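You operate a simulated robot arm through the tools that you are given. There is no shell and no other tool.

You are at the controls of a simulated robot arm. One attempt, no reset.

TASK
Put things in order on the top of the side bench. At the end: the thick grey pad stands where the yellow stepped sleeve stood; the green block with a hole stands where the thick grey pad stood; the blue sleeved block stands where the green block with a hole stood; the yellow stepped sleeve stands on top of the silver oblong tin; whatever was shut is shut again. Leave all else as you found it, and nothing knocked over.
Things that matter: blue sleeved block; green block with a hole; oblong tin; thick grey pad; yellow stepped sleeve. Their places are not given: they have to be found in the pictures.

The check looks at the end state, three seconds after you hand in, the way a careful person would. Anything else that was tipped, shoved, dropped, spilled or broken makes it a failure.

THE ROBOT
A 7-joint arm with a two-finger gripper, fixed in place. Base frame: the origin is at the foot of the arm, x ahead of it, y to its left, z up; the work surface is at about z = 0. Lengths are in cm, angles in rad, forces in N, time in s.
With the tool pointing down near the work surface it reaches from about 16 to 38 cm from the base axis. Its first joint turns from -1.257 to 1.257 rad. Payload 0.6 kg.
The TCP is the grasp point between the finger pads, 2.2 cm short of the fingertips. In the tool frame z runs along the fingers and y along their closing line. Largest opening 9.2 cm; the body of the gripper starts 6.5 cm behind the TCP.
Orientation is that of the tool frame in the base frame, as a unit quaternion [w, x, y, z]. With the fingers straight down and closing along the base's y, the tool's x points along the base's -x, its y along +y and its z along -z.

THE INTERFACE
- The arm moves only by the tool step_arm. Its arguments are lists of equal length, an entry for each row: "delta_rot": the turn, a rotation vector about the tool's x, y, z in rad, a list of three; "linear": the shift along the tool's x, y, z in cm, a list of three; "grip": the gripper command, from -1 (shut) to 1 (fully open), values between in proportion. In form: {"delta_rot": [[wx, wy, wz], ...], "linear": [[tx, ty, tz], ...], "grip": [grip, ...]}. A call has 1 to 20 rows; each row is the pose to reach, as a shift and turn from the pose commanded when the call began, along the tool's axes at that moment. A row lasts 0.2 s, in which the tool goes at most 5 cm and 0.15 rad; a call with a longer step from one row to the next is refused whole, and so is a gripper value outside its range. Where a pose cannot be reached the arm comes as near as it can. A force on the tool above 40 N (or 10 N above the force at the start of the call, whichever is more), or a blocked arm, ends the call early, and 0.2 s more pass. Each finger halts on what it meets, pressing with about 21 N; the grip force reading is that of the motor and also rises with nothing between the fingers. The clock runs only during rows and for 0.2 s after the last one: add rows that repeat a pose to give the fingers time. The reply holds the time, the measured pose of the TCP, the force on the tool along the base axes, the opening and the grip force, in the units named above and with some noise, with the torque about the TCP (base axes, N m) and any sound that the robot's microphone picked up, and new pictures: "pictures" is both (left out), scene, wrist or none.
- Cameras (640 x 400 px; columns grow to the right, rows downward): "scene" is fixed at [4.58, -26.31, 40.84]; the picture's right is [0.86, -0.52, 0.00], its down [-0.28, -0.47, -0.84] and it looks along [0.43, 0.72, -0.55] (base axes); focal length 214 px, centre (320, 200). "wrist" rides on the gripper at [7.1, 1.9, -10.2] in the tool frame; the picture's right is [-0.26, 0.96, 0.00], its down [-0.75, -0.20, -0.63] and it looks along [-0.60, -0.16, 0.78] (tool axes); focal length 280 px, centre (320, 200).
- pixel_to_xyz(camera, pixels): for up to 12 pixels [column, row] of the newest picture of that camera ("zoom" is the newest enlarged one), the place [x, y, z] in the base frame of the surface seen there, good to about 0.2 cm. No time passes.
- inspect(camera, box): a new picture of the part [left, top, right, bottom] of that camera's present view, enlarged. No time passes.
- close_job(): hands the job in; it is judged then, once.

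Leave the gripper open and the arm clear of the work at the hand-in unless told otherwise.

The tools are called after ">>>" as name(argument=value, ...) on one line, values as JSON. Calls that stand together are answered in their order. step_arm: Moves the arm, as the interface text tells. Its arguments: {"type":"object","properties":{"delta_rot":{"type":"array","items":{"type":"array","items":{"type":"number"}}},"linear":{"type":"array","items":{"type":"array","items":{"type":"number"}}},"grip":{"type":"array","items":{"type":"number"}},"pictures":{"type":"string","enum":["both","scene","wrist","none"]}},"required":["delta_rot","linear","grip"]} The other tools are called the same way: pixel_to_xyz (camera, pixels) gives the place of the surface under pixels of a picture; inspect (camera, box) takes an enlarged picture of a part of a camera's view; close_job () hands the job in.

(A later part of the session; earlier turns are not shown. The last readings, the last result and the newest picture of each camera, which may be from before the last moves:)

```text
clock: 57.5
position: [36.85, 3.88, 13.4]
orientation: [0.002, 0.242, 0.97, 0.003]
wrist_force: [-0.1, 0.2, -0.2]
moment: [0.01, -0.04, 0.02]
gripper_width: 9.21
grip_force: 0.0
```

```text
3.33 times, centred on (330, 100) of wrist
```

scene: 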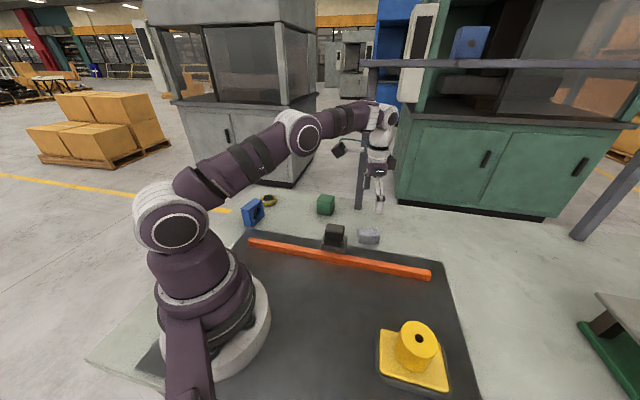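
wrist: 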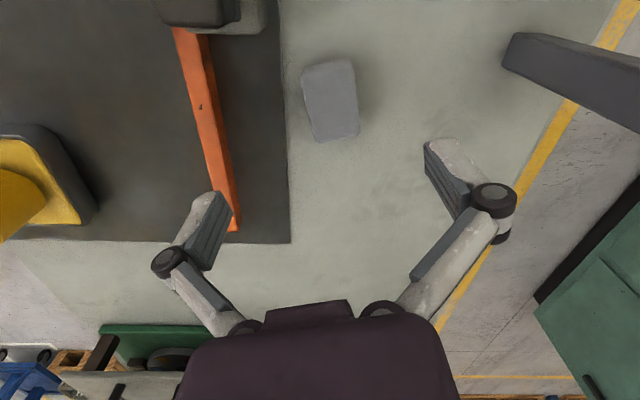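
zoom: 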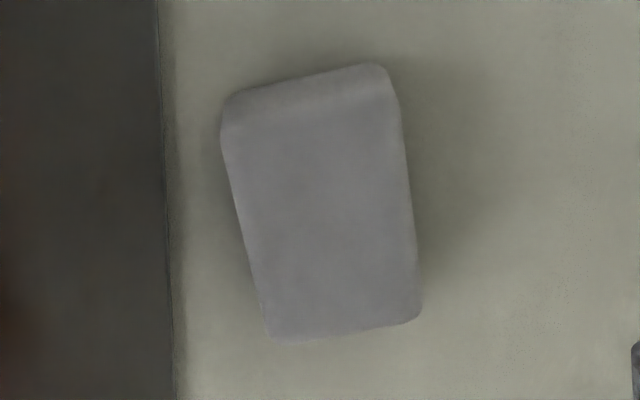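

The pad centre is about (38.2, 4.25), 5.1×3.7, with the short side along ~56°. I'll turn slightly, centre over it and descend partway to check reach.

>>> step_arm(delta_rot=[[0, 0, 0.05], [0, 0, 0.1], [0, 0, 0.1], [0, 0, 0.1], [0, 0, 0.1], [0, 0, 0.1]], linear=[[-0.5, 0.5, 0.5], [-1.02, 0.96, 1.5], [-1.02, 0.96, 3.5], [-1.02, 0.96, 5.5], [-1.02, 0.96, 7.0], [-1.02, 0.96, 7.0]], grip=[1, 1, 1, 1, 1, 1])

```text
clock: 58.9
position: [38.14, 4.42, 6.19]
orientation: [0.003, 0.29, 0.957, 0.003]
wrist_force: [0.3, 0.8, 0.2]
moment: [-0.02, 0.01, 0.0]
gripper_width: 9.18
grip_force: 0.1
out of reach, approached as far as the arm can: row 2, 3
```

scene: 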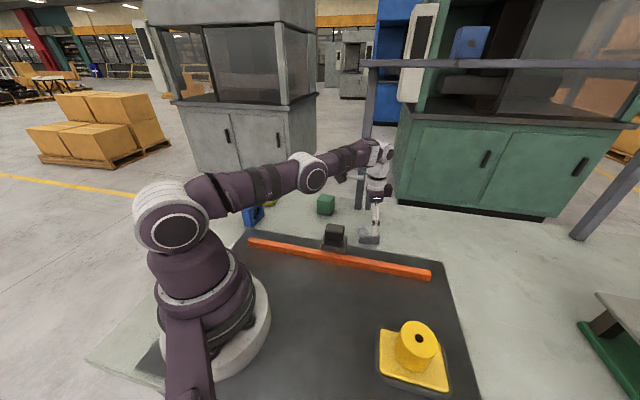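
wrist: 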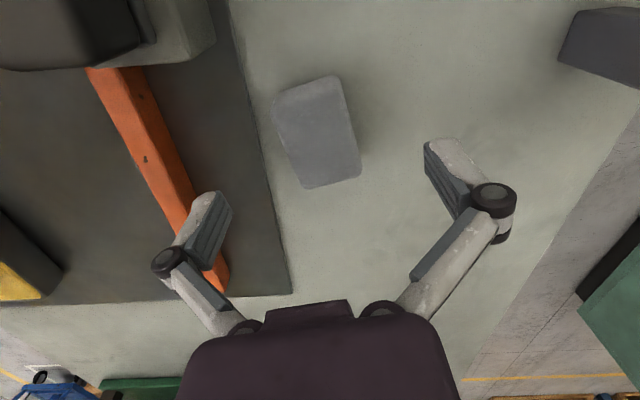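

It's well aligned with the pad's sides. I'll continue down to TCP z≈2.25, which puts the fingertips just above the bench.

>>> step_arm(delta_rot=[[0, 0, 0], [0, 0, 0], [0, 0, 0], [0, 0, 0]], linear=[[-0.14, -0.11, 1.5], [-0.14, -0.11, 3.0], [-0.14, -0.11, 3.9], [-0.14, -0.11, 3.9]], grip=[1, 1, 1, 1])

```text
clock: 59.9
position: [37.76, 4.09, 2.51]
orientation: [0.002, 0.289, 0.957, 0.003]
wrist_force: [0.5, 0.1, -0.1]
moment: [0.0, 0.01, 0.03]
gripper_width: 9.2
grip_force: 0.1
out of reach, approached as far as the arm can: row 1, 2, 3, 4
```

scene: 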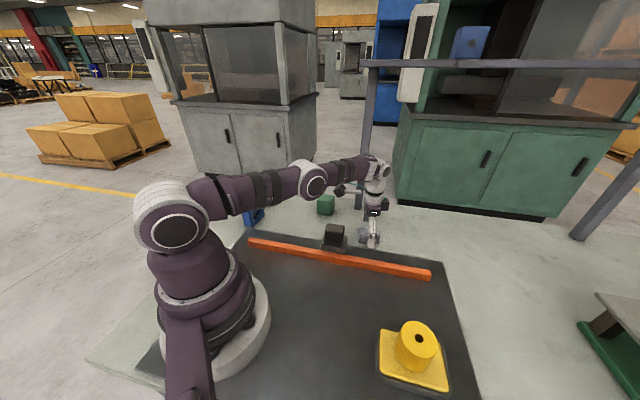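
wrist: 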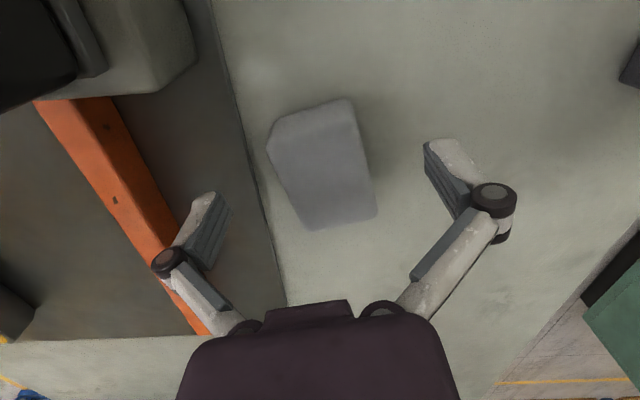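

I'm at the vertical reach limit, (37.8, 4.1, 2.5), which is good enough since the pad lies between the fingers. I'll close.

>>> step_arm(delta_rot=[[0, 0, 0], [0, 0, 0], [0, 0, 0], [0, 0, 0], [0, 0, 0], [0, 0, 0]], linear=[[0, 0, 0], [0, 0, 0], [0, 0, 0], [0, 0, 0], [0, 0, 0], [0, 0, 0]], grip=[0.4, 0.0, -0.3, -1, -1, -1], pictures="wrist")

```text
clock: 61.3
position: [37.88, 4.2, 2.46]
orientation: [0.002, 0.29, 0.957, 0.003]
wrist_force: [0.2, 1.0, 3.0]
moment: [0.02, -0.06, 0.0]
gripper_width: 3.89
grip_force: 21.1
```

wrist: 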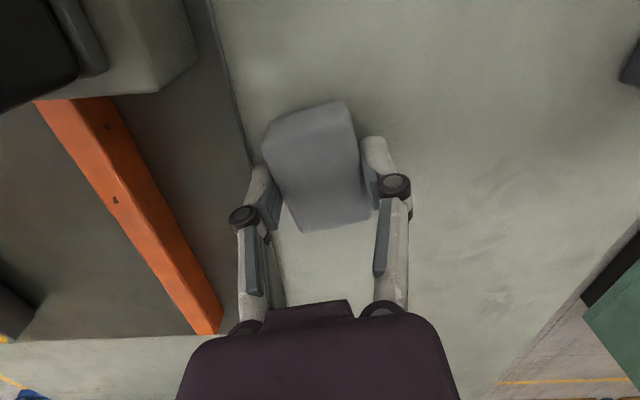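

The pad is gripped (width 3.89). I'll lift it while pulling slightly inward, because reach shrinks with height.

>>> step_arm(delta_rot=[[0, 0, 0], [0, 0, 0], [0, 0, 0], [0, 0, 0], [0, 0, 0], [0, 0, 0], [0, 0, 0]], linear=[[0, 0, -0.5], [0.2, -0.15, -1.5], [0.8, -0.6, -3], [1.6, -1.2, -5], [2.4, -1.8, -7], [3.13, -2.33, -9.5], [3.13, -2.33, -9.5]], grip=[-1, -1, -1, -1, -1, -1, -1])

```text
clock: 62.9
position: [34.01, 3.97, 12.07]
orientation: [0.001, 0.289, 0.957, 0.003]
wrist_force: [-0.2, 0.4, -0.5]
moment: [-0.02, -0.01, -0.01]
gripper_width: 3.89
grip_force: 21.0
```

scene: 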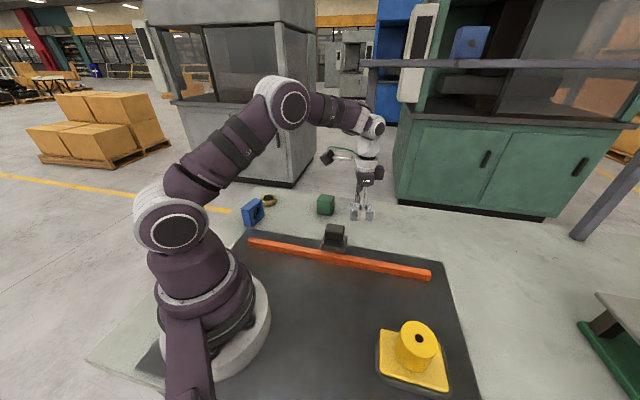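
wrist: 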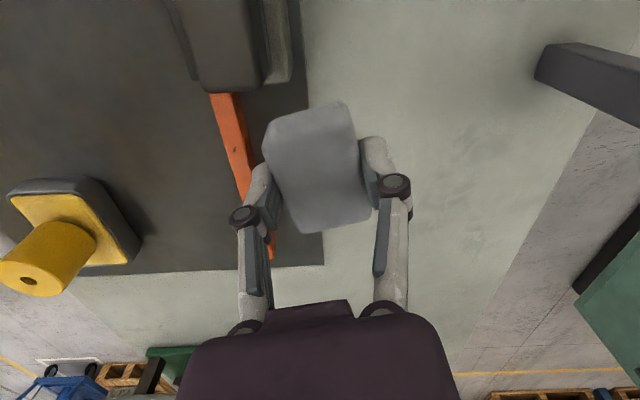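

The pad is lifted and light. I'll measure where its centre sits relative to the TCP.

>>> pixel_to_xyz(camera="wrist", pixels=[[270, 135], [342, 108], [352, 140], [366, 212], [302, 228], [318, 170], [318, 140], [318, 200], [276, 150], [357, 165]])

```text
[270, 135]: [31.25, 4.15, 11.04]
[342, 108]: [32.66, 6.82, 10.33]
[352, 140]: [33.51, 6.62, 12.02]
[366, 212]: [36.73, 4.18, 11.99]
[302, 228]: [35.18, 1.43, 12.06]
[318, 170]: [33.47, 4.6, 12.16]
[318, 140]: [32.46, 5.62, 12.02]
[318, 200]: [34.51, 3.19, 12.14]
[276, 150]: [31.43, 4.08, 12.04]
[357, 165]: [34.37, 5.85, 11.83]
```

The pad centre is about (+0.1, +0.17) from the TCP. I'll carry it, keeping its orientation, to where the sleeve stood at (22.45, 19.88).

>>> step_arm(delta_rot=[[0, 0, 0], [0, 0, 0], [0, 0, 0], [0, 0, 0], [0, 0, 0], [0, 0, 0], [0, 0, 0], [0, 0, 0], [0, 0, 0], [0, 0, 0], [0, 0, 0]], linear=[[1.843, 0.668, 0], [3.686, 1.336, 0], [5.529, 2.004, 0], [7.372, 2.672, 0], [9.215, 3.34, 0], [11.058, 4.008, 0], [12.901, 4.676, 0], [14.744, 5.344, 0], [16.587, 6.012, 0], [18.43, 6.68, 0], [18.43, 6.68, 0]], grip=[-1, -1, -1, -1, -1, -1, -1, -1, -1, -1, -1])

```text
clock: 65.3
position: [22.16, 19.74, 11.89]
orientation: [0.002, 0.29, 0.957, 0.004]
wrist_force: [0.4, 0.0, -0.6]
moment: [0.02, -0.03, 0.01]
gripper_width: 3.85
grip_force: 21.0
```

scene: 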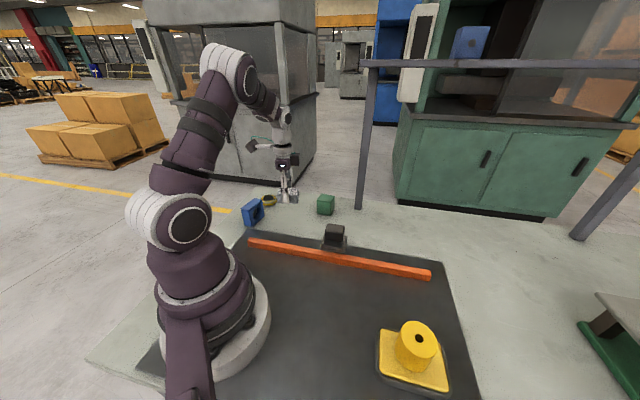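
wrist: 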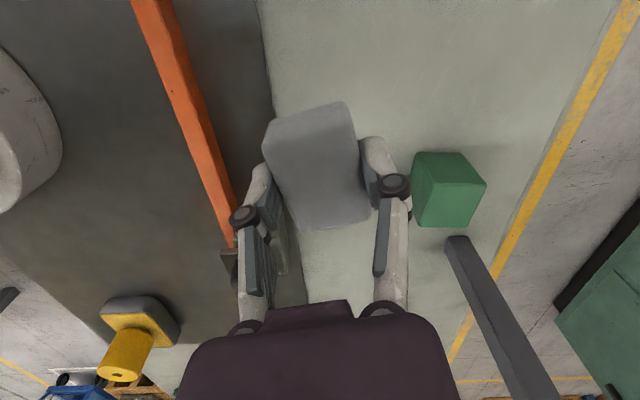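

I'll descend to about 0.3 cm above the bench.

>>> step_arm(delta_rot=[[0, 0, 0], [0, 0, 0], [0, 0, 0], [0, 0, 0], [0, 0, 0], [0, 0, 0], [0, 0, 0]], linear=[[-0.17, 0.11, 1.5], [-0.17, 0.11, 3.5], [-0.17, 0.11, 5.5], [-0.17, 0.11, 7.5], [-0.17, 0.11, 8.6], [-0.17, 0.11, 9.0], [-0.17, 0.11, 9.0]], grip=[-1, -1, -1, -1, -1, -1, -1], pictures="wrist")

>>> step_arm(delta_rot=[[0, 0, 0], [0, 0, 0], [0, 0, 0]], linear=[[0, 0, 0.15], [0, 0, 0.3], [0, 0, 0.3]], grip=[-1, -1, -1], pictures="none")

```text
clock: 66.9
position: [22.73, 19.82, 3.07]
orientation: [0.002, 0.29, 0.957, 0.003]
wrist_force: [-0.8, -0.5, 0.0]
moment: [0.0, 0.03, 0.01]
gripper_width: 3.87
grip_force: 20.8
```

wrist: 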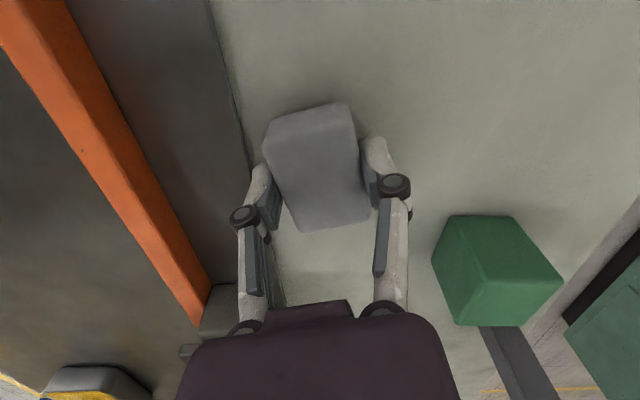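

```text
clock: 67.7
position: [22.6, 19.68, 2.73]
orientation: [0.002, 0.29, 0.957, 0.004]
wrist_force: [-1.0, 0.8, 0.2]
moment: [0.01, -0.03, 0.03]
gripper_width: 3.85
grip_force: 21.0
```

There's no contact yet. I'll shift 0.2 cm inward and creep further down.

>>> step_arm(delta_rot=[[0, 0, 0], [0, 0, 0], [0, 0, 0]], linear=[[0.2, -0.1, 0.1], [0.2, -0.1, 0.25], [0.2, -0.1, 0.25]], grip=[-1, -1, -1], pictures="none")

```text
clock: 68.5
position: [22.42, 19.64, 2.62]
orientation: [0.001, 0.29, 0.957, 0.003]
wrist_force: [-0.2, 0.0, 0.3]
moment: [0.03, -0.01, -0.02]
gripper_width: 3.89
grip_force: 20.4
```

>>> step_arm(delta_rot=[[0, 0, 0], [0, 0, 0], [0, 0, 0]], linear=[[0, 0, 0.1], [0, 0, 0.2], [0, 0, 0.2]], grip=[-1, -1, -1], pictures="none")

```text
clock: 69.3
position: [22.35, 19.8, 2.35]
orientation: [0.002, 0.29, 0.957, 0.004]
wrist_force: [-1.6, -6.3, 25.7]
moment: [-0.22, 0.07, -0.01]
gripper_width: 3.9
grip_force: 20.9
```

The bench contact is clear now, at 25.7 N. I'll ease up 0.1 and open.

>>> step_arm(delta_rot=[[0, 0, 0], [0, 0, 0], [0, 0, 0], [0, 0, 0], [0, 0, 0], [0, 0, 0]], linear=[[0, 0, -0.1], [0, 0, -0.12], [0, 0, -0.12], [0, 0, -0.12], [0, 0, -0.12], [0, 0, -0.12]], grip=[-1, -0.05, 0.2, 0.6, 1, 1], pictures="wrist")

>>> pixel_to_xyz(camera="wrist", pixels=[[276, 150], [352, 140], [366, 212], [302, 226], [318, 170]])

```text
clock: 70.7
position: [22.37, 19.66, 2.4]
orientation: [0.002, 0.29, 0.957, 0.004]
wrist_force: [-0.5, 0.1, -0.5]
moment: [0.05, -0.01, 0.05]
gripper_width: 9.18
grip_force: 0.1
```

wrist: 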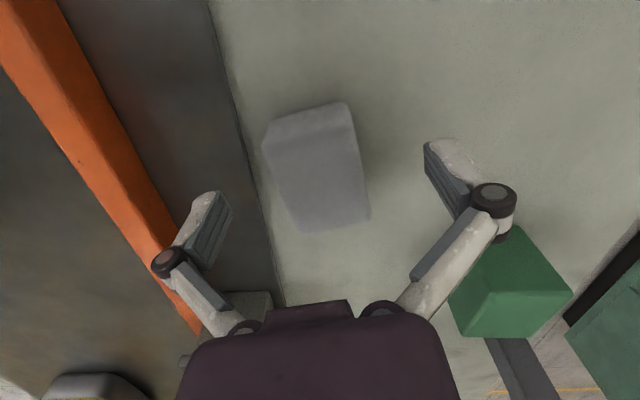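

```text
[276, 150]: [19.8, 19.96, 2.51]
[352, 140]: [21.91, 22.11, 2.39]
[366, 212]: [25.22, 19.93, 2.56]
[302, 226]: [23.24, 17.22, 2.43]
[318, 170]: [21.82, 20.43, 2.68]
```

The pad is now centred at about (22.5, 19.85), matching the sleeve's old spot. I'll retreat up and hover near the green block, slowly turning the gripper to align with it.

>>> step_arm(delta_rot=[[0, 0, 0], [0, 0, 0], [0, 0, 0], [0, 0, 0], [0, 0, -0.08], [0, 0, -0.16], [0, 0, -0.24], [0, 0, -0.32], [0, 0, -0.4], [0, 0, -0.48], [0, 0, -0.56], [0, 0, -0.64], [0, 0, -0.72], [0, 0, -0.8], [0, 0, -0.88], [0, 0, -0.96], [0, 0, -1.04], [0, 0, -1.12]], linear=[[0, 0, -1.5], [0, 0, -4], [0, 0, -7], [0, 0, -9.6], [-0.52, 0.2, -9.6], [-1.04, 0.4, -9.6], [-1.56, 0.6, -9.6], [-2.08, 0.8, -9.6], [-2.6, 1.0, -9.6], [-3.12, 1.2, -9.6], [-3.64, 1.4, -9.6], [-4.15, 1.59, -9.6], [-4.67, 1.79, -9.6], [-5.19, 1.99, -9.6], [-5.71, 2.19, -9.6], [-6.23, 2.39, -9.6], [-6.75, 2.59, -9.6], [-7.27, 2.79, -9.6]], grip=[1, 1, 1, 1, 1, 1, 1, 1, 1, 1, 1, 1, 1, 1, 1, 1, 1, 1])

>>> inspect(camera="wrist", box=[250, 80, 450, 230])

```text
clock: 74.5
position: [29.86, 17.91, 12.03]
orientation: [0.003, -0.263, 0.965, 0.002]
wrist_force: [0.8, 0.6, -0.1]
moment: [0.02, 0.02, -0.01]
gripper_width: 9.2
grip_force: 0.1
```

scene: 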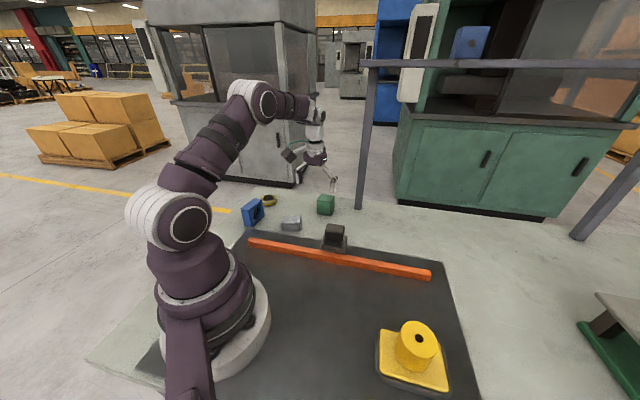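
wrist: 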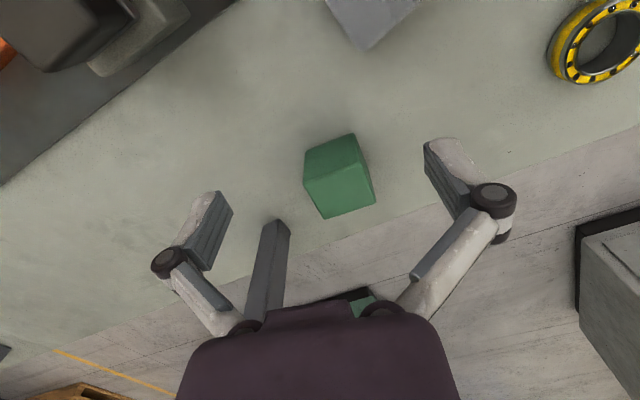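

```text
2.67 times, centred on (350, 155) of wrist
```

zoom: 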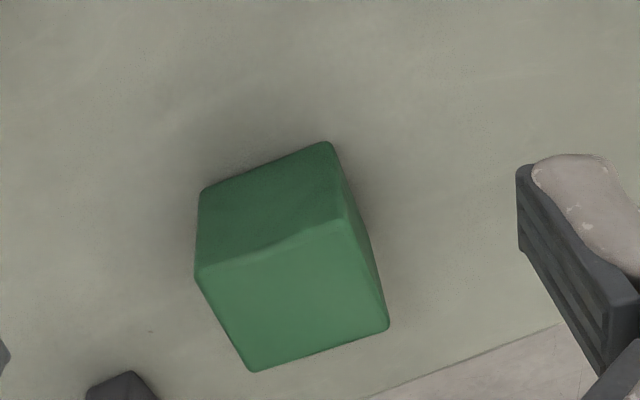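

I'll measure the green block's top corners in the zoom, inset slightly.

>>> pixel_to_xyz(camera="zoom", pixels=[[204, 281], [341, 230], [383, 322], [253, 364], [295, 298], [210, 195], [325, 150], [365, 255], [275, 220]])

```text
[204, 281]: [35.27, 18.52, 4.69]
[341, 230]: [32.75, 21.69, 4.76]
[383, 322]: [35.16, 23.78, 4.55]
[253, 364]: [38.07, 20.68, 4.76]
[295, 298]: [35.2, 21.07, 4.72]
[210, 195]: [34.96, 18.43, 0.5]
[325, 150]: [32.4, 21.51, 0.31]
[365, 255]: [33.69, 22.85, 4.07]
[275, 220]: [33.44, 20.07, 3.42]
```

The green block is centred at about (35.3, 21.17), roughly 4.4×3.7 and 5.1 tall, with edges at 40°/130°. It is at r≈41, so I need an outward tilt. First I'll yaw slowly to 40° in line with the block, then tilt the tool.

>>> step_arm(delta_rot=[[0, 0, -0.04], [0, 0, -0.08], [0, 0, -0.12], [0, 0, -0.165]], linear=[[-0.4, -0.18, 0], [-0.8, -0.36, 0], [-1.2, -0.54, 0], [-1.6, -0.72, 0]], grip=[1, 1, 1, 1], pictures="none")

>>> step_arm(delta_rot=[[0, -0.06, 0], [0, -0.12, 0], [0, -0.18, 0], [0, -0.24, 0], [0, -0.3, 0], [0, -0.3, 0]], linear=[[0, 0, 0], [0, 0, 0], [0, 0, 0], [0, 0, 0], [0, 0, 0], [0, 0, 0]], grip=[1, 1, 1, 1, 1, 1])

```text
clock: 75.5
position: [31.66, 18.11, 12.01]
orientation: [0.004, -0.342, 0.94, 0.001]
wrist_force: [0.0, 0.0, -0.9]
moment: [-0.01, 0.02, -0.01]
gripper_width: 9.2
grip_force: 0.1
```

```text
clock: 76.9
position: [31.73, 18.2, 11.98]
orientation: [0.145, -0.337, 0.929, 0.052]
wrist_force: [-0.7, -1.0, 0.0]
moment: [0.0, 0.01, -0.02]
gripper_width: 9.21
grip_force: 0.0
```

scene: 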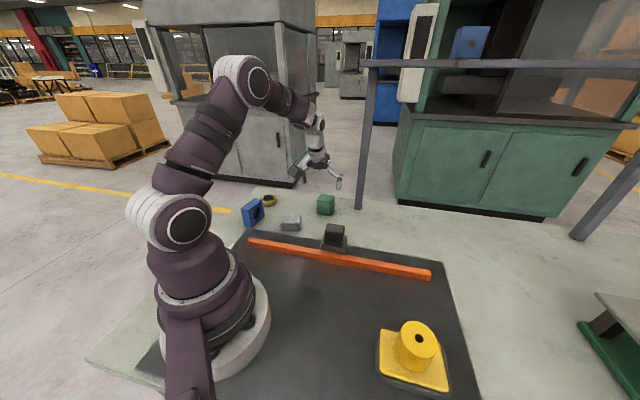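
wrist: 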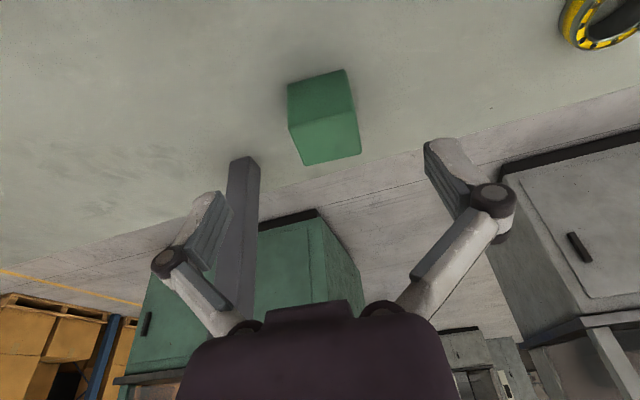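

The tilt and yaw are fine and the fingers straddle the block's axis. I'll approach diagonally, 75% of the way first.

>>> step_arm(delta_rot=[[0, 0, 0], [0, 0, 0], [0, 0, 0], [0, 0, 0], [0, 0, 0], [0, 0, 0]], linear=[[-0.19, 0, 1.5], [-0.37, 0, 3.0], [-0.56, 0, 4.5], [-0.75, 0, 6.0], [-0.95, 0, 7.6], [-0.95, 0, 7.6]], grip=[1, 1, 1, 1, 1, 1])

```text
clock: 78.3
position: [34.15, 20.43, 5.15]
orientation: [0.144, -0.337, 0.929, 0.052]
wrist_force: [-0.7, -0.1, 0.4]
moment: [0.04, -0.02, 0.01]
gripper_width: 9.19
grip_force: 0.1
```

scene: 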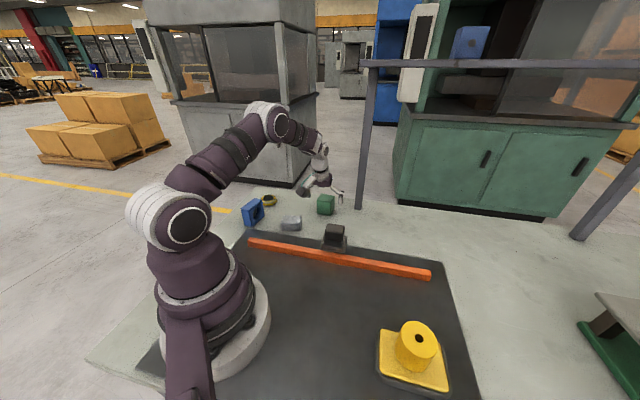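
wrist: 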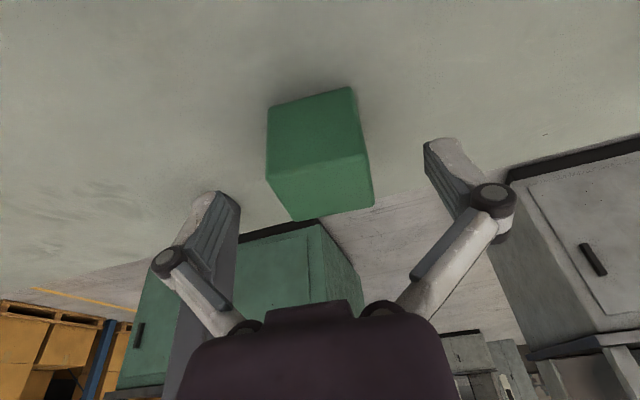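

>>> step_arm(delta_rot=[[0, 0, 0], [0, 0, 0], [0, 0, 0], [0, 0, 0]], linear=[[-0.06, -0.08, 1.0], [-0.12, -0.17, 2.0], [-0.17, -0.17, 2.6], [-0.17, -0.17, 2.6]], grip=[1, 1, 1, 1])

```text
clock: 79.3
position: [35.07, 20.87, 2.74]
orientation: [0.143, -0.338, 0.929, 0.052]
wrist_force: [0.2, 0.4, -1.0]
moment: [0.02, 0.03, 0.03]
gripper_width: 9.19
grip_force: 0.1
```

scene: 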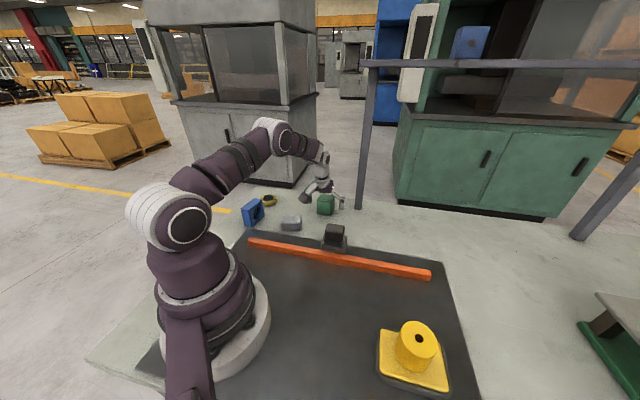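
wrist: 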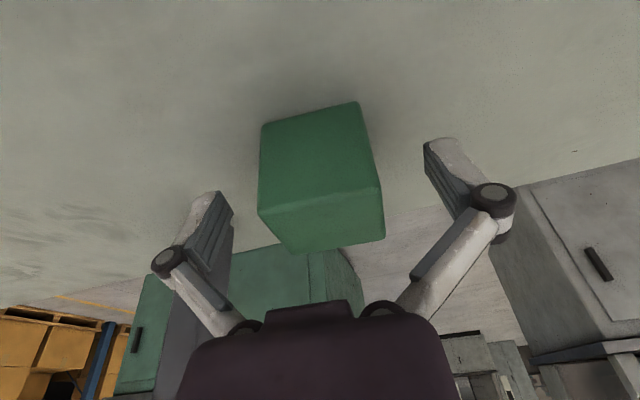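

The block is between the fingers. I'll close.

>>> step_arm(delta_rot=[[0, 0, 0], [0, 0, 0], [0, 0, 0], [0, 0, 0], [0, 0, 0], [0, 0, 0]], linear=[[0, 0, 0], [0, 0, 0], [0, 0, 0], [0, 0, 0], [0, 0, 0], [0, 0, 0]], grip=[0.4, 0.1, -0.2, -1, -1, -1], pictures="wrist")

```text
clock: 80.7
position: [34.99, 20.98, 2.71]
orientation: [0.143, -0.338, 0.929, 0.053]
wrist_force: [-1.0, 0.9, 3.0]
moment: [0.05, 0.08, -0.02]
gripper_width: 4.81
grip_force: 21.7
```

wrist: 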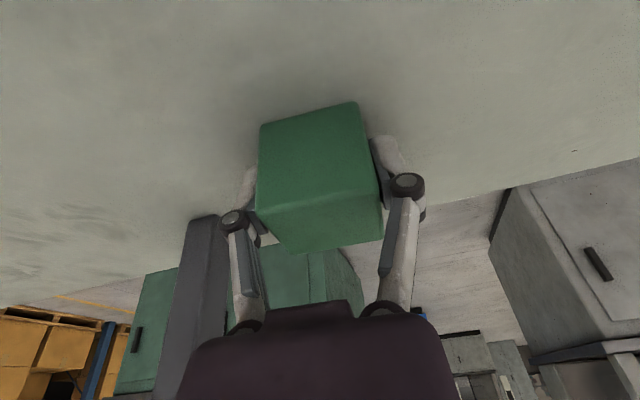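

Gripped (4.81 wide). I'll lift straight up, then inward and up, keeping the tilt.

>>> step_arm(delta_rot=[[0, 0, 0], [0, 0, 0], [0, 0, 0], [0, 0, 0], [0, 0, 0], [0, 0, 0], [0, 0, 0]], linear=[[-0.15, 0, -0.48], [-0.6, 0, -1.91], [-0.72, 0, -3.97], [0.11, 0, -6.32], [0.94, 0, -8.68], [1.89, 0, -10.66], [1.89, 0, -10.66]], grip=[-1, -1, -1, -1, -1, -1, -1])

>>> inspect(camera="wrist", box=[220, 80, 420, 270])

```text
clock: 82.3
position: [30.93, 17.48, 12.3]
orientation: [0.143, -0.338, 0.929, 0.053]
wrist_force: [-0.8, -0.4, -3.2]
moment: [-0.02, 0.01, 0.0]
gripper_width: 4.8
grip_force: 20.5
```

scene: 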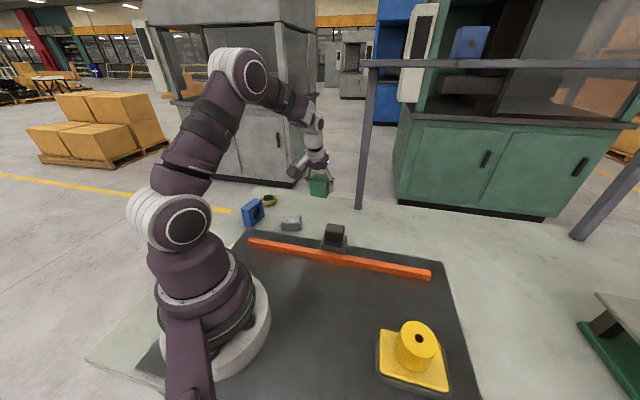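
wrist: 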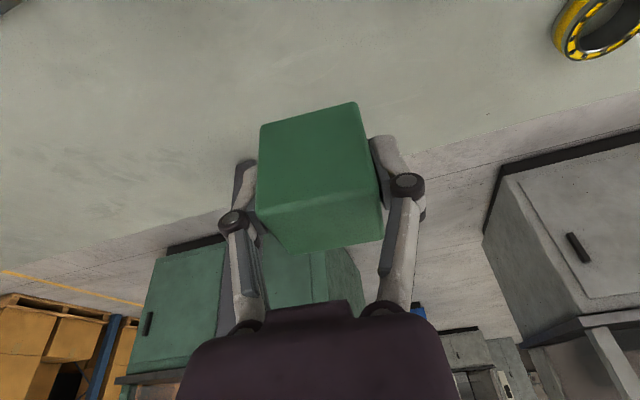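

```text
2.11 times, centred on (320, 175) of wrist
```

zoom: 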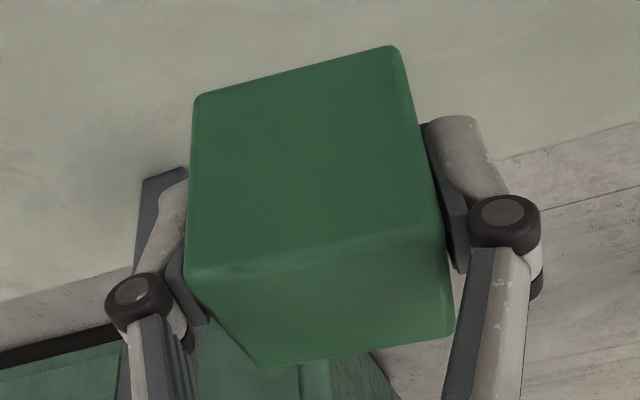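

>>> pixel_to_xyz(camera="zoom", pixels=[[200, 282], [432, 226], [445, 325], [268, 357], [330, 300], [205, 110], [390, 60], [300, 150]])

```text
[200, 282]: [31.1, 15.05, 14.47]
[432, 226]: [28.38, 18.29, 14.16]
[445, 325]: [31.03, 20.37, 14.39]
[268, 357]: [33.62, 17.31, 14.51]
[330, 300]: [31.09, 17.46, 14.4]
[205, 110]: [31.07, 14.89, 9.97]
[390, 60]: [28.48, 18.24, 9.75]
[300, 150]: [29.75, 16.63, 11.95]
```

The block's centre is offset about 0.25 forward and 0.14 sideways from the TCP, and it hangs level. I'll swing about the base to the pad's old place, keeping height and tilt.

>>> step_arm(delta_rot=[[0.0164, 0, 0.052], [0.0328, 0, 0.104], [0.0491, 0, 0.156], [0.0655, 0, 0.208], [0.0819, 0, 0.26], [0.0983, 0, 0.312], [0.1146, 0, 0.364], [0.131, 0, 0.416], [0.131, 0, 0.416]], linear=[[0.38, -1.74, -0.12], [0.82, -3.48, -0.26], [1.35, -5.21, -0.43], [1.96, -6.9, -0.615], [2.64, -8.55, -0.83], [3.42, -10.16, -1.07], [4.26, -11.73, -1.34], [5.19, -13.26, -1.63], [5.19, -13.26, -1.63]], grip=[-1, -1, -1, -1, -1, -1, -1, -1, -1])

```text
clock: 84.3
position: [35.42, 3.87, 12.21]
orientation: [0.151, -0.128, 0.98, 0.021]
wrist_force: [-1.0, -0.7, -3.5]
moment: [-0.03, 0.02, 0.01]
gripper_width: 4.74
grip_force: 21.1
```

scene: 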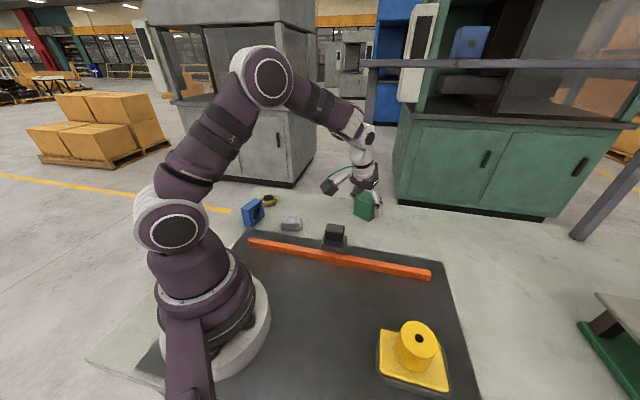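
wrist: 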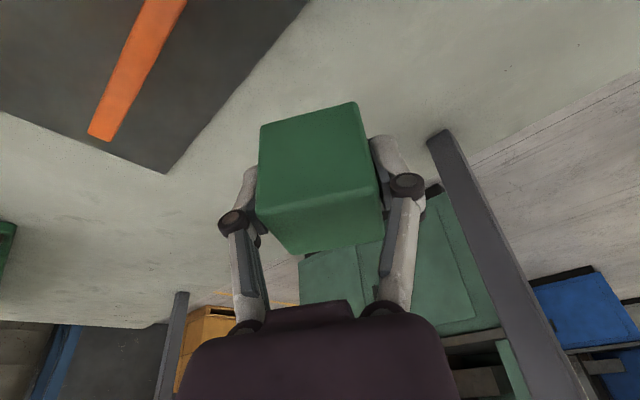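

I'll lower onto the pad's old position, target block centre (38.1, 4.3), stopping about 0.5 cm above contact.

>>> step_arm(delta_rot=[[0, 0, 0], [0, 0, 0], [0, 0, 0], [0, 0, 0], [0, 0, 0], [0, 0, 0], [0, 0, 0]], linear=[[-0.3, -0.1, 1.3], [-0.3, -0.2, 3.0], [-0.1, -0.3, 5.0], [0.1, -0.41, 7.0], [0.25, -0.41, 8.5], [0.36, -0.41, 9.3], [0.36, -0.41, 9.3]], grip=[-1, -1, -1, -1, -1, -1, -1])

>>> pixel_to_xyz(camera="wrist", pixels=[[262, 213], [376, 187], [382, 236], [294, 250], [320, 218]])

```text
clock: 85.9
position: [37.87, 4.16, 3.26]
orientation: [0.151, -0.128, 0.98, 0.021]
wrist_force: [-0.1, 0.1, -2.4]
moment: [-0.02, 0.02, -0.03]
gripper_width: 4.78
grip_force: 21.9
```

scene: 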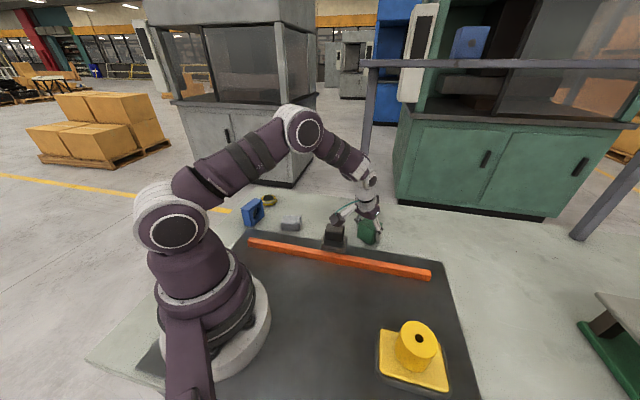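
wrist: 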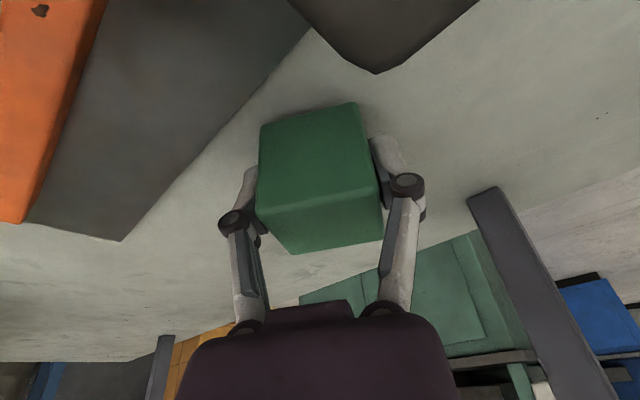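

```text
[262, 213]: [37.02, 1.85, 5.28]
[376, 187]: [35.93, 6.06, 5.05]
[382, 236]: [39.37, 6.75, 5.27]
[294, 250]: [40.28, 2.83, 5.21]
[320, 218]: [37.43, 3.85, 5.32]
```

The wrist camera housing is close above the stop. I'll check the clearance before lowering further.

>>> inspect(camera="scene", box=[305, 185, 400, 260])

>>> pixel_to_xyz(camera="scene", pixels=[[338, 215], [342, 220], [336, 220], [333, 218], [340, 224], [345, 215], [335, 228], [350, 208]])

```text
5.33 times, centred on (352, 222) of scene
```

zoom: 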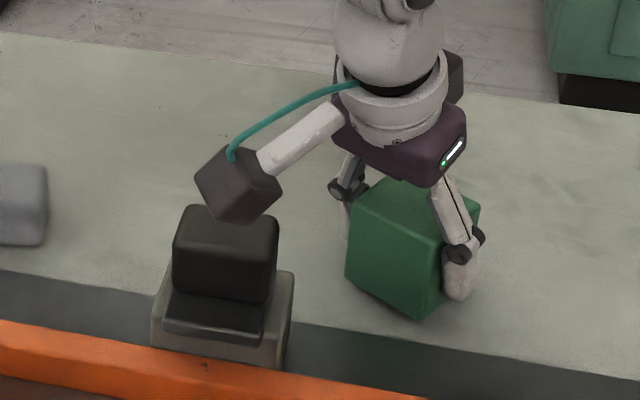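

```text
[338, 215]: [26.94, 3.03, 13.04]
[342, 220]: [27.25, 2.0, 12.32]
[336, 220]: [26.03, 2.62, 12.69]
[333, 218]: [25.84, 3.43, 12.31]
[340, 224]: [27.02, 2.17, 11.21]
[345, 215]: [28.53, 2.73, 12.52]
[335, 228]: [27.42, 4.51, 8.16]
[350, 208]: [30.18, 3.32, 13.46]
```

The camera's lowest corner is at about z≈10.5 and the stop top at 8.2, so there is enough clearance. The block centre is at (38.15, 4.37), on target. I'll creep down.

>>> step_arm(delta_rot=[[0, 0, 0], [0, 0, 0], [0, 0, 0]], linear=[[0.06, 0, 0.19], [0.12, 0, 0.38], [0.12, 0, 0.38]], grip=[-1, -1, -1], pictures="none")

```text
clock: 86.7
position: [37.91, 4.25, 2.92]
orientation: [0.151, -0.128, 0.98, 0.021]
wrist_force: [-0.5, 0.5, -2.0]
moment: [-0.03, 0.04, -0.03]
gripper_width: 4.75
grip_force: 20.8
```

>>> step_arm(delta_rot=[[0, 0, 0], [0, 0, 0], [0, 0, 0]], linear=[[0.04, 0, 0.12], [0.07, 0, 0.22], [0.07, 0, 0.22]], grip=[-1, -1, -1], pictures="none")

```text
clock: 87.5
position: [37.95, 4.18, 2.75]
orientation: [0.152, -0.128, 0.98, 0.021]
wrist_force: [-2.2, 0.8, 15.2]
moment: [0.04, -0.02, -0.03]
gripper_width: 4.81
grip_force: 21.2
```

There is contact at 15 N. I'll ease up slightly and open.

>>> step_arm(delta_rot=[[0, 0, 0], [0, 0, 0], [0, 0, 0], [0, 0, 0], [0, 0, 0], [0, 0, 0]], linear=[[-0.03, 0, -0.1], [-0.03, 0, -0.1], [-0.03, 0, -0.1], [-0.03, 0, -0.1], [-0.03, 0, -0.1], [-0.03, 0, -0.1]], grip=[-1, 0.15, 0.4, 0.7, 1, 1], pictures="wrist")

>>> pixel_to_xyz(camera="wrist", pixels=[[262, 213], [376, 187], [382, 236], [294, 250], [320, 218]])

```text
clock: 88.9
position: [37.96, 4.16, 2.8]
orientation: [0.151, -0.128, 0.98, 0.021]
wrist_force: [-0.6, 0.3, -1.0]
moment: [-0.02, -0.02, 0.0]
gripper_width: 9.21
grip_force: 0.0
```

wrist: 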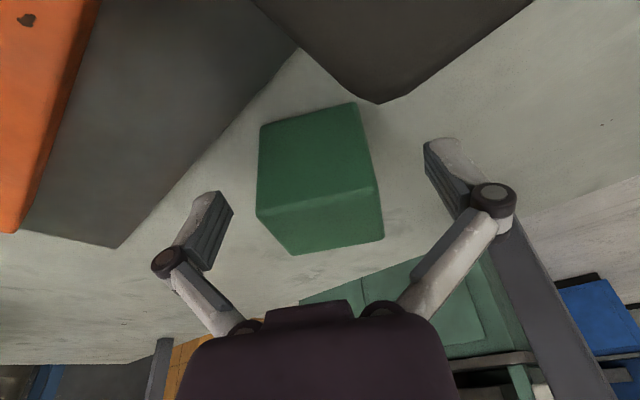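

```text
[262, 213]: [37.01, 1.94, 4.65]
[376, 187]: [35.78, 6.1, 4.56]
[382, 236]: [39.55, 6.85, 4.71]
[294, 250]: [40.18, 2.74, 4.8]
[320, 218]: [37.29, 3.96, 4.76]
```

The green block stands at about (38.1, 4.4). I'll retreat up and inward.

>>> step_arm(delta_rot=[[0, 0, 0], [0, 0, 0], [0, 0, 0], [0, 0, 0], [0, 0, 0], [0, 0, 0], [0, 0, 0]], linear=[[-0.3, 0, -0.95], [-0.9, 0, -2.86], [-1.5, 0, -4.77], [-1.34, 0, -6.92], [-0.8, 0, -9.19], [-0.2, 0, -10.63], [-0.2, 0, -10.63]], grip=[1, 1, 1, 1, 1, 1, 1])

```text
clock: 90.5
position: [34.92, 3.28, 12.72]
orientation: [0.152, -0.129, 0.98, 0.021]
wrist_force: [-1.2, -0.7, -0.1]
moment: [-0.02, -0.02, 0.01]
gripper_width: 9.24
grip_force: 0.0
```

scene: 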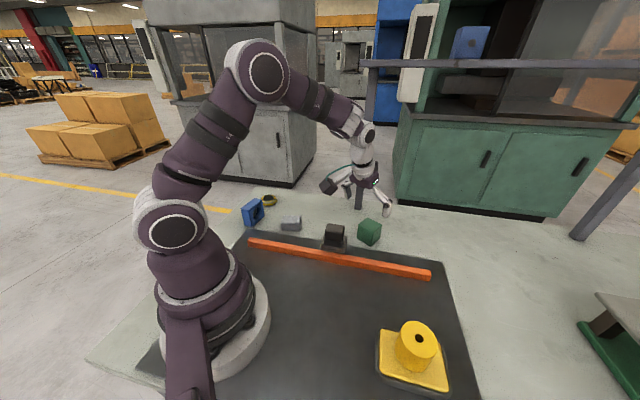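
wrist: 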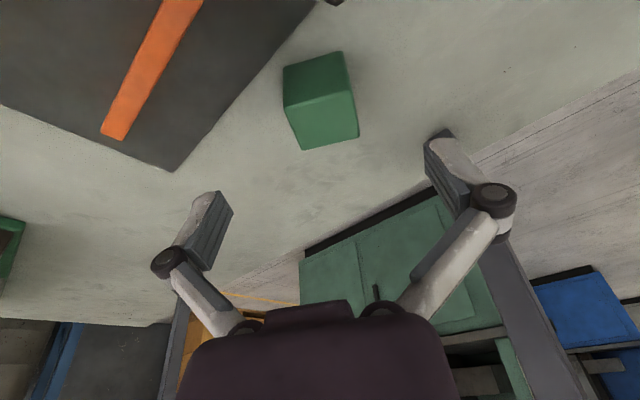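

The green block stands properly. I'll swing left to view the blue block.

>>> step_arm(delta_rot=[[-0.0223, 0, -0.0708], [-0.0445, 0, -0.1415], [-0.0668, 0, -0.2123], [-0.089, 0, -0.283], [-0.1113, 0, -0.3538], [-0.1335, 0, -0.4245], [-0.1558, 0, -0.4953], [-0.178, 0, -0.566], [-0.2003, 0, -0.6368], [-0.2225, 0, -0.7075], [-0.2448, 0, -0.7783], [-0.267, 0, -0.849]], linear=[[0.43, 2.84, -0.25], [1.07, 5.57, -0.56], [1.91, 8.15, -0.94], [2.94, 10.61, -1.38], [4.14, 12.89, -1.87], [5.49, 15.0, -2.41], [6.96, 16.92, -2.98], [8.57, 18.66, -3.6], [10.27, 20.18, -4.25], [12.03, 21.52, -4.92], [13.87, 22.64, -5.61], [15.73, 23.56, -6.31]], grip=[1, 1, 1, 1, 1, 1, 1, 1, 1, 1, 1, 1])

>>> inspect(camera="wrist", box=[220, 20, 420, 200])

```text
clock: 93.1
position: [12.52, 21.75, 14.31]
orientation: [0.129, -0.539, 0.829, 0.083]
wrist_force: [0.1, -0.4, 0.0]
moment: [0.01, 0.0, 0.0]
gripper_width: 9.2
grip_force: 0.1
```

scene: 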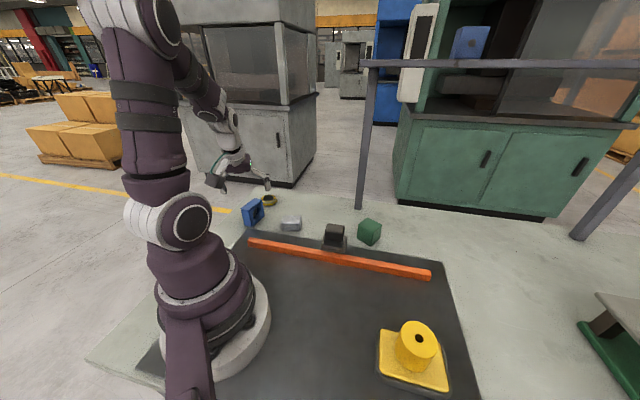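
wrist: 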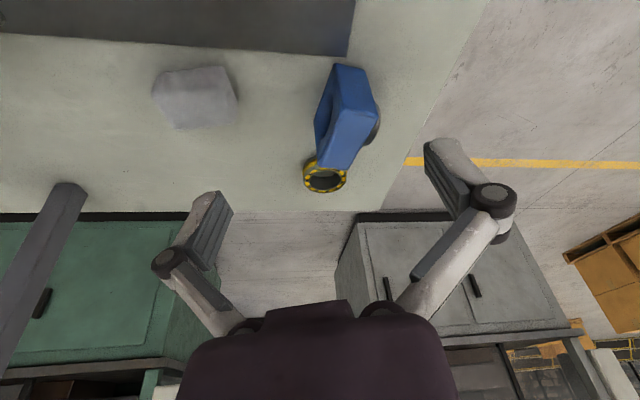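

```text
2.22 times, centred on (320, 110) of wrist
```

zoom: 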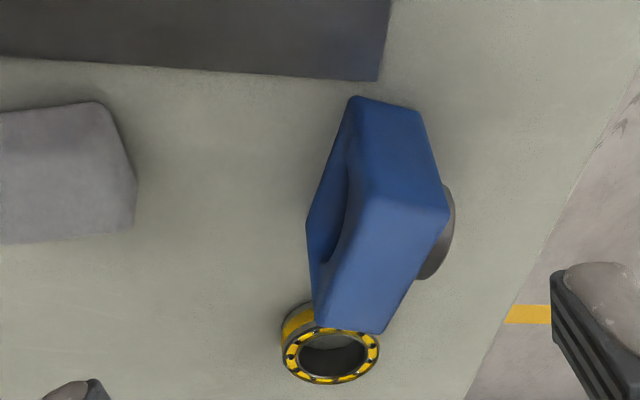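

I'll measure the blue block's top corners, sleeve and faces.

>>> pixel_to_xyz(camera="zoom", pixels=[[372, 202], [442, 216], [378, 324], [322, 316], [380, 260], [352, 108], [415, 118], [318, 215], [445, 225], [425, 265], [340, 225], [300, 345]])

```text
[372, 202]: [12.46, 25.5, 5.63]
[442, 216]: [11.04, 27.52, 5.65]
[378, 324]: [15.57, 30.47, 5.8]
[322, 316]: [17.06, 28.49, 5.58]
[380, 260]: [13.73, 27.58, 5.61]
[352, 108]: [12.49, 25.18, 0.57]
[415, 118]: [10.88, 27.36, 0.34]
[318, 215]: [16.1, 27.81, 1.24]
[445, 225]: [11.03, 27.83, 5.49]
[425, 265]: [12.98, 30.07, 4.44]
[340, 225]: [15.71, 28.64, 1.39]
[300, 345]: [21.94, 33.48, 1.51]
```

The blue block is centred at (14.0, 28.0), 5.9 long (along 33°), 2.7 thick and 6.1 tall, with the sleeve sticking out on its outer face. I'll grip its two end faces. First I'll take out the tilt, then turn the gripper slowly to yaw −57°.

>>> step_arm(delta_rot=[[0, 0.06, 0], [0, 0.12, 0], [0, 0.18, 0], [0, 0.24, 0], [0, 0.305, 0]], linear=[[0, 0, 0], [0, 0, 0], [0, 0, 0], [0, 0, 0], [0, 0, 0]], grip=[1, 1, 1, 1, 1], pictures="none")

>>> step_arm(delta_rot=[[0, 0, 0.11], [0, 0, 0.22], [0, 0, 0.33], [0, 0, 0.44], [0, 0, 0.55], [0, 0, 0.66], [0, 0, 0.77], [0, 0, 0.88], [0, 0, 0.99], [0, 0, 1.1], [0, 0, 1.21], [0, 0, 1.32], [0, 0, 1.43], [0, 0, 1.54], [0, 0, 1.65], [0, 0, 1.76], [0, 0, 1.87], [0, 0, 1.98], [0, 0, 2.09], [0, 0, 2.147]], linear=[[-0.27, 0.04, -0.035], [-0.54, 0.08, -0.07], [-0.81, 0.12, -0.1], [-1.08, 0.15, -0.14], [-1.35, 0.19, -0.17], [-1.62, 0.23, -0.21], [-1.89, 0.27, -0.25], [-2.16, 0.31, -0.28], [-2.43, 0.35, -0.32], [-2.7, 0.39, -0.35], [-2.98, 0.42, -0.39], [-3.25, 0.46, -0.42], [-3.52, 0.5, -0.46], [-3.79, 0.54, -0.5], [-4.06, 0.58, -0.53], [-4.33, 0.62, -0.57], [-4.6, 0.66, -0.6], [-4.87, 0.7, -0.64], [-5.14, 0.73, -0.67], [-5.41, 0.77, -0.7]], grip=[1, 1, 1, 1, 1, 1, 1, 1, 1, 1, 1, 1, 1, 1, 1, 1, 1, 1, 1, 1])

```text
clock: 94.3
position: [12.52, 21.74, 14.26]
orientation: [-0.001, -0.544, 0.839, 0.0]
wrist_force: [0.8, -1.6, -0.2]
moment: [0.01, 0.01, 0.01]
gripper_width: 9.2
grip_force: 0.0
```

```text
clock: 98.5
position: [14.22, 26.99, 14.84]
orientation: [0.0, 0.479, 0.878, 0.001]
wrist_force: [-0.2, 1.1, 0.4]
moment: [0.02, -0.01, 0.0]
gripper_width: 9.19
grip_force: 0.0
```

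scene: 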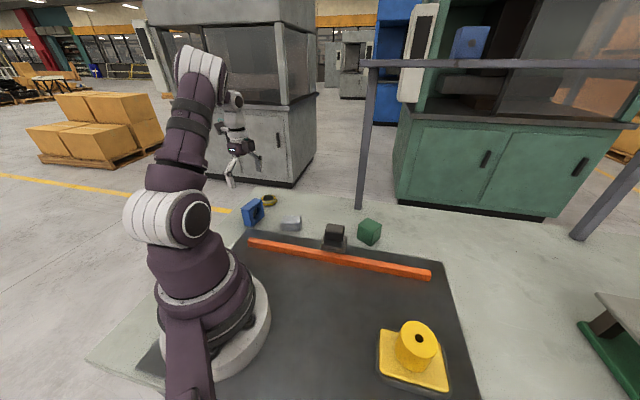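
wrist: 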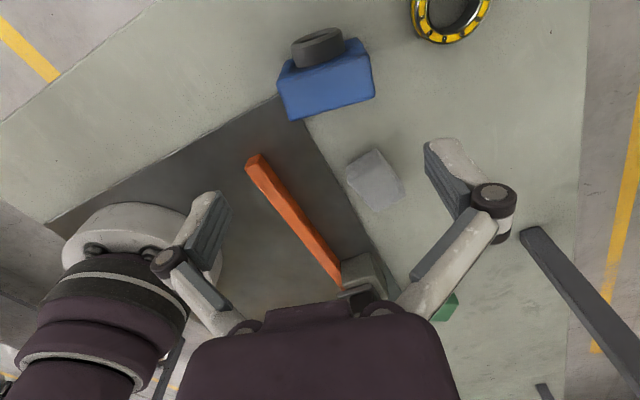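

That works. I'll measure the blue block again from this side.

>>> inspect(camera="wrist", box=[250, 10, 410, 130])

>>> pixel_to_xyz(camera="wrist", pixels=[[281, 85], [368, 68], [372, 96], [293, 117], [330, 92], [318, 45], [318, 55], [296, 48], [340, 38], [355, 45], [283, 70], [318, 60]])

```text
3.33 times, centred on (330, 70) of wrist
```

zoom: 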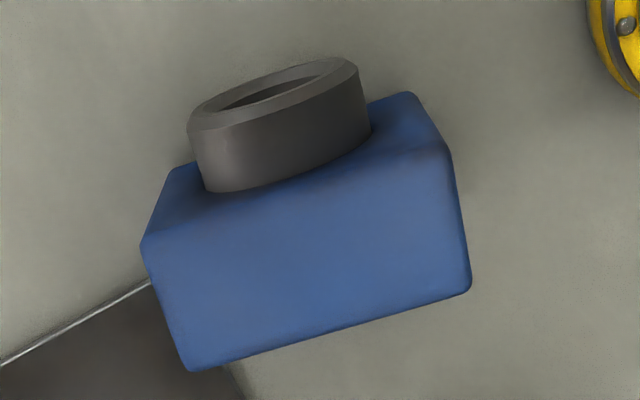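

```text
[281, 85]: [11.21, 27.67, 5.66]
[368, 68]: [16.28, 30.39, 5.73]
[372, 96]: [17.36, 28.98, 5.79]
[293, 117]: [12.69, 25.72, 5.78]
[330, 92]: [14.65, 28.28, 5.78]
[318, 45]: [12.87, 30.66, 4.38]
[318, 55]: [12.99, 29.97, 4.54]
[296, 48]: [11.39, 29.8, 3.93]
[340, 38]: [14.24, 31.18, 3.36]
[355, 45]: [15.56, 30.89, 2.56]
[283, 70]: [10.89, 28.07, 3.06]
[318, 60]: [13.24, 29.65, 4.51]
```

The blue centre is about (14.15, 28.1). I'll tilt the tool by 0.2 rad (needed later for the far placement) and move right above it.

>>> step_arm(delta_rot=[[0, -0.05, 0], [0, -0.1, 0], [0, -0.15, 0], [0, -0.2, 0], [0, -0.2, 0]], linear=[[0.33, 0.13, 0.2], [0.67, 0.27, 0.4], [1.0, 0.4, 0.6], [1.33, 0.54, 0.84], [1.33, 0.54, 0.84]], grip=[1, 1, 1, 1, 1])

```text
clock: 99.7
position: [12.72, 27.23, 13.69]
orientation: [0.087, 0.476, 0.874, -0.048]
wrist_force: [-0.2, -0.6, 0.4]
moment: [0.0, -0.02, -0.01]
gripper_width: 9.19
grip_force: 0.0
out of reach, approached as far as the arm can: row 4, 5
```

scene: 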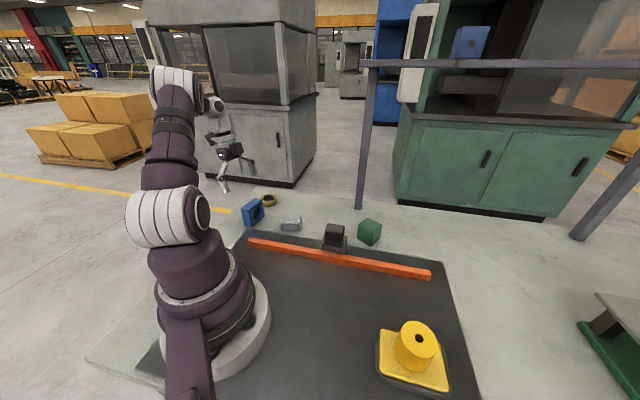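
wrist: 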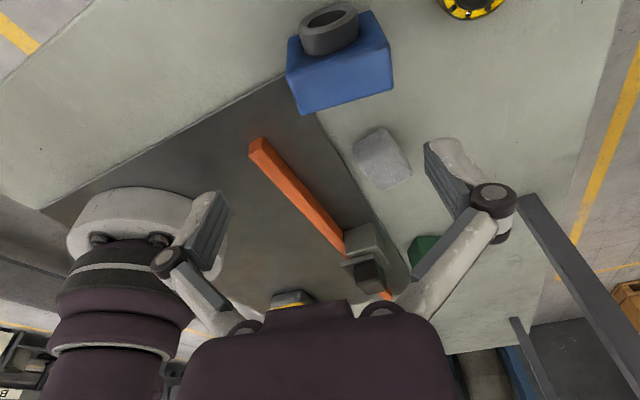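

The tilted pose at this spot is past the first-joint limit. I'll change the plan:
1. Grip the blue block with a vertical tool.
2. Carry it to an intermediate spot near its goal and set it down.
3. Re-grip it with the tilt and finish.

First I'll undo the tilt.

>>> step_arm(delta_rot=[[0, 0.05, 0], [0, 0.1, 0], [0, 0.15, 0], [0, 0.2, 0], [0, 0.2, 0]], linear=[[0, 0, 0], [0, 0, 0], [0, 0, 0], [0, 0, 0], [0, 0, 0]], grip=[1, 1, 1, 1, 1], pictures="none")

```text
clock: 100.9
position: [12.59, 27.15, 13.69]
orientation: [0.001, 0.478, 0.878, 0.001]
wrist_force: [0.1, -0.3, -0.6]
moment: [-0.03, 0.0, 0.01]
gripper_width: 9.22
grip_force: 0.0
```

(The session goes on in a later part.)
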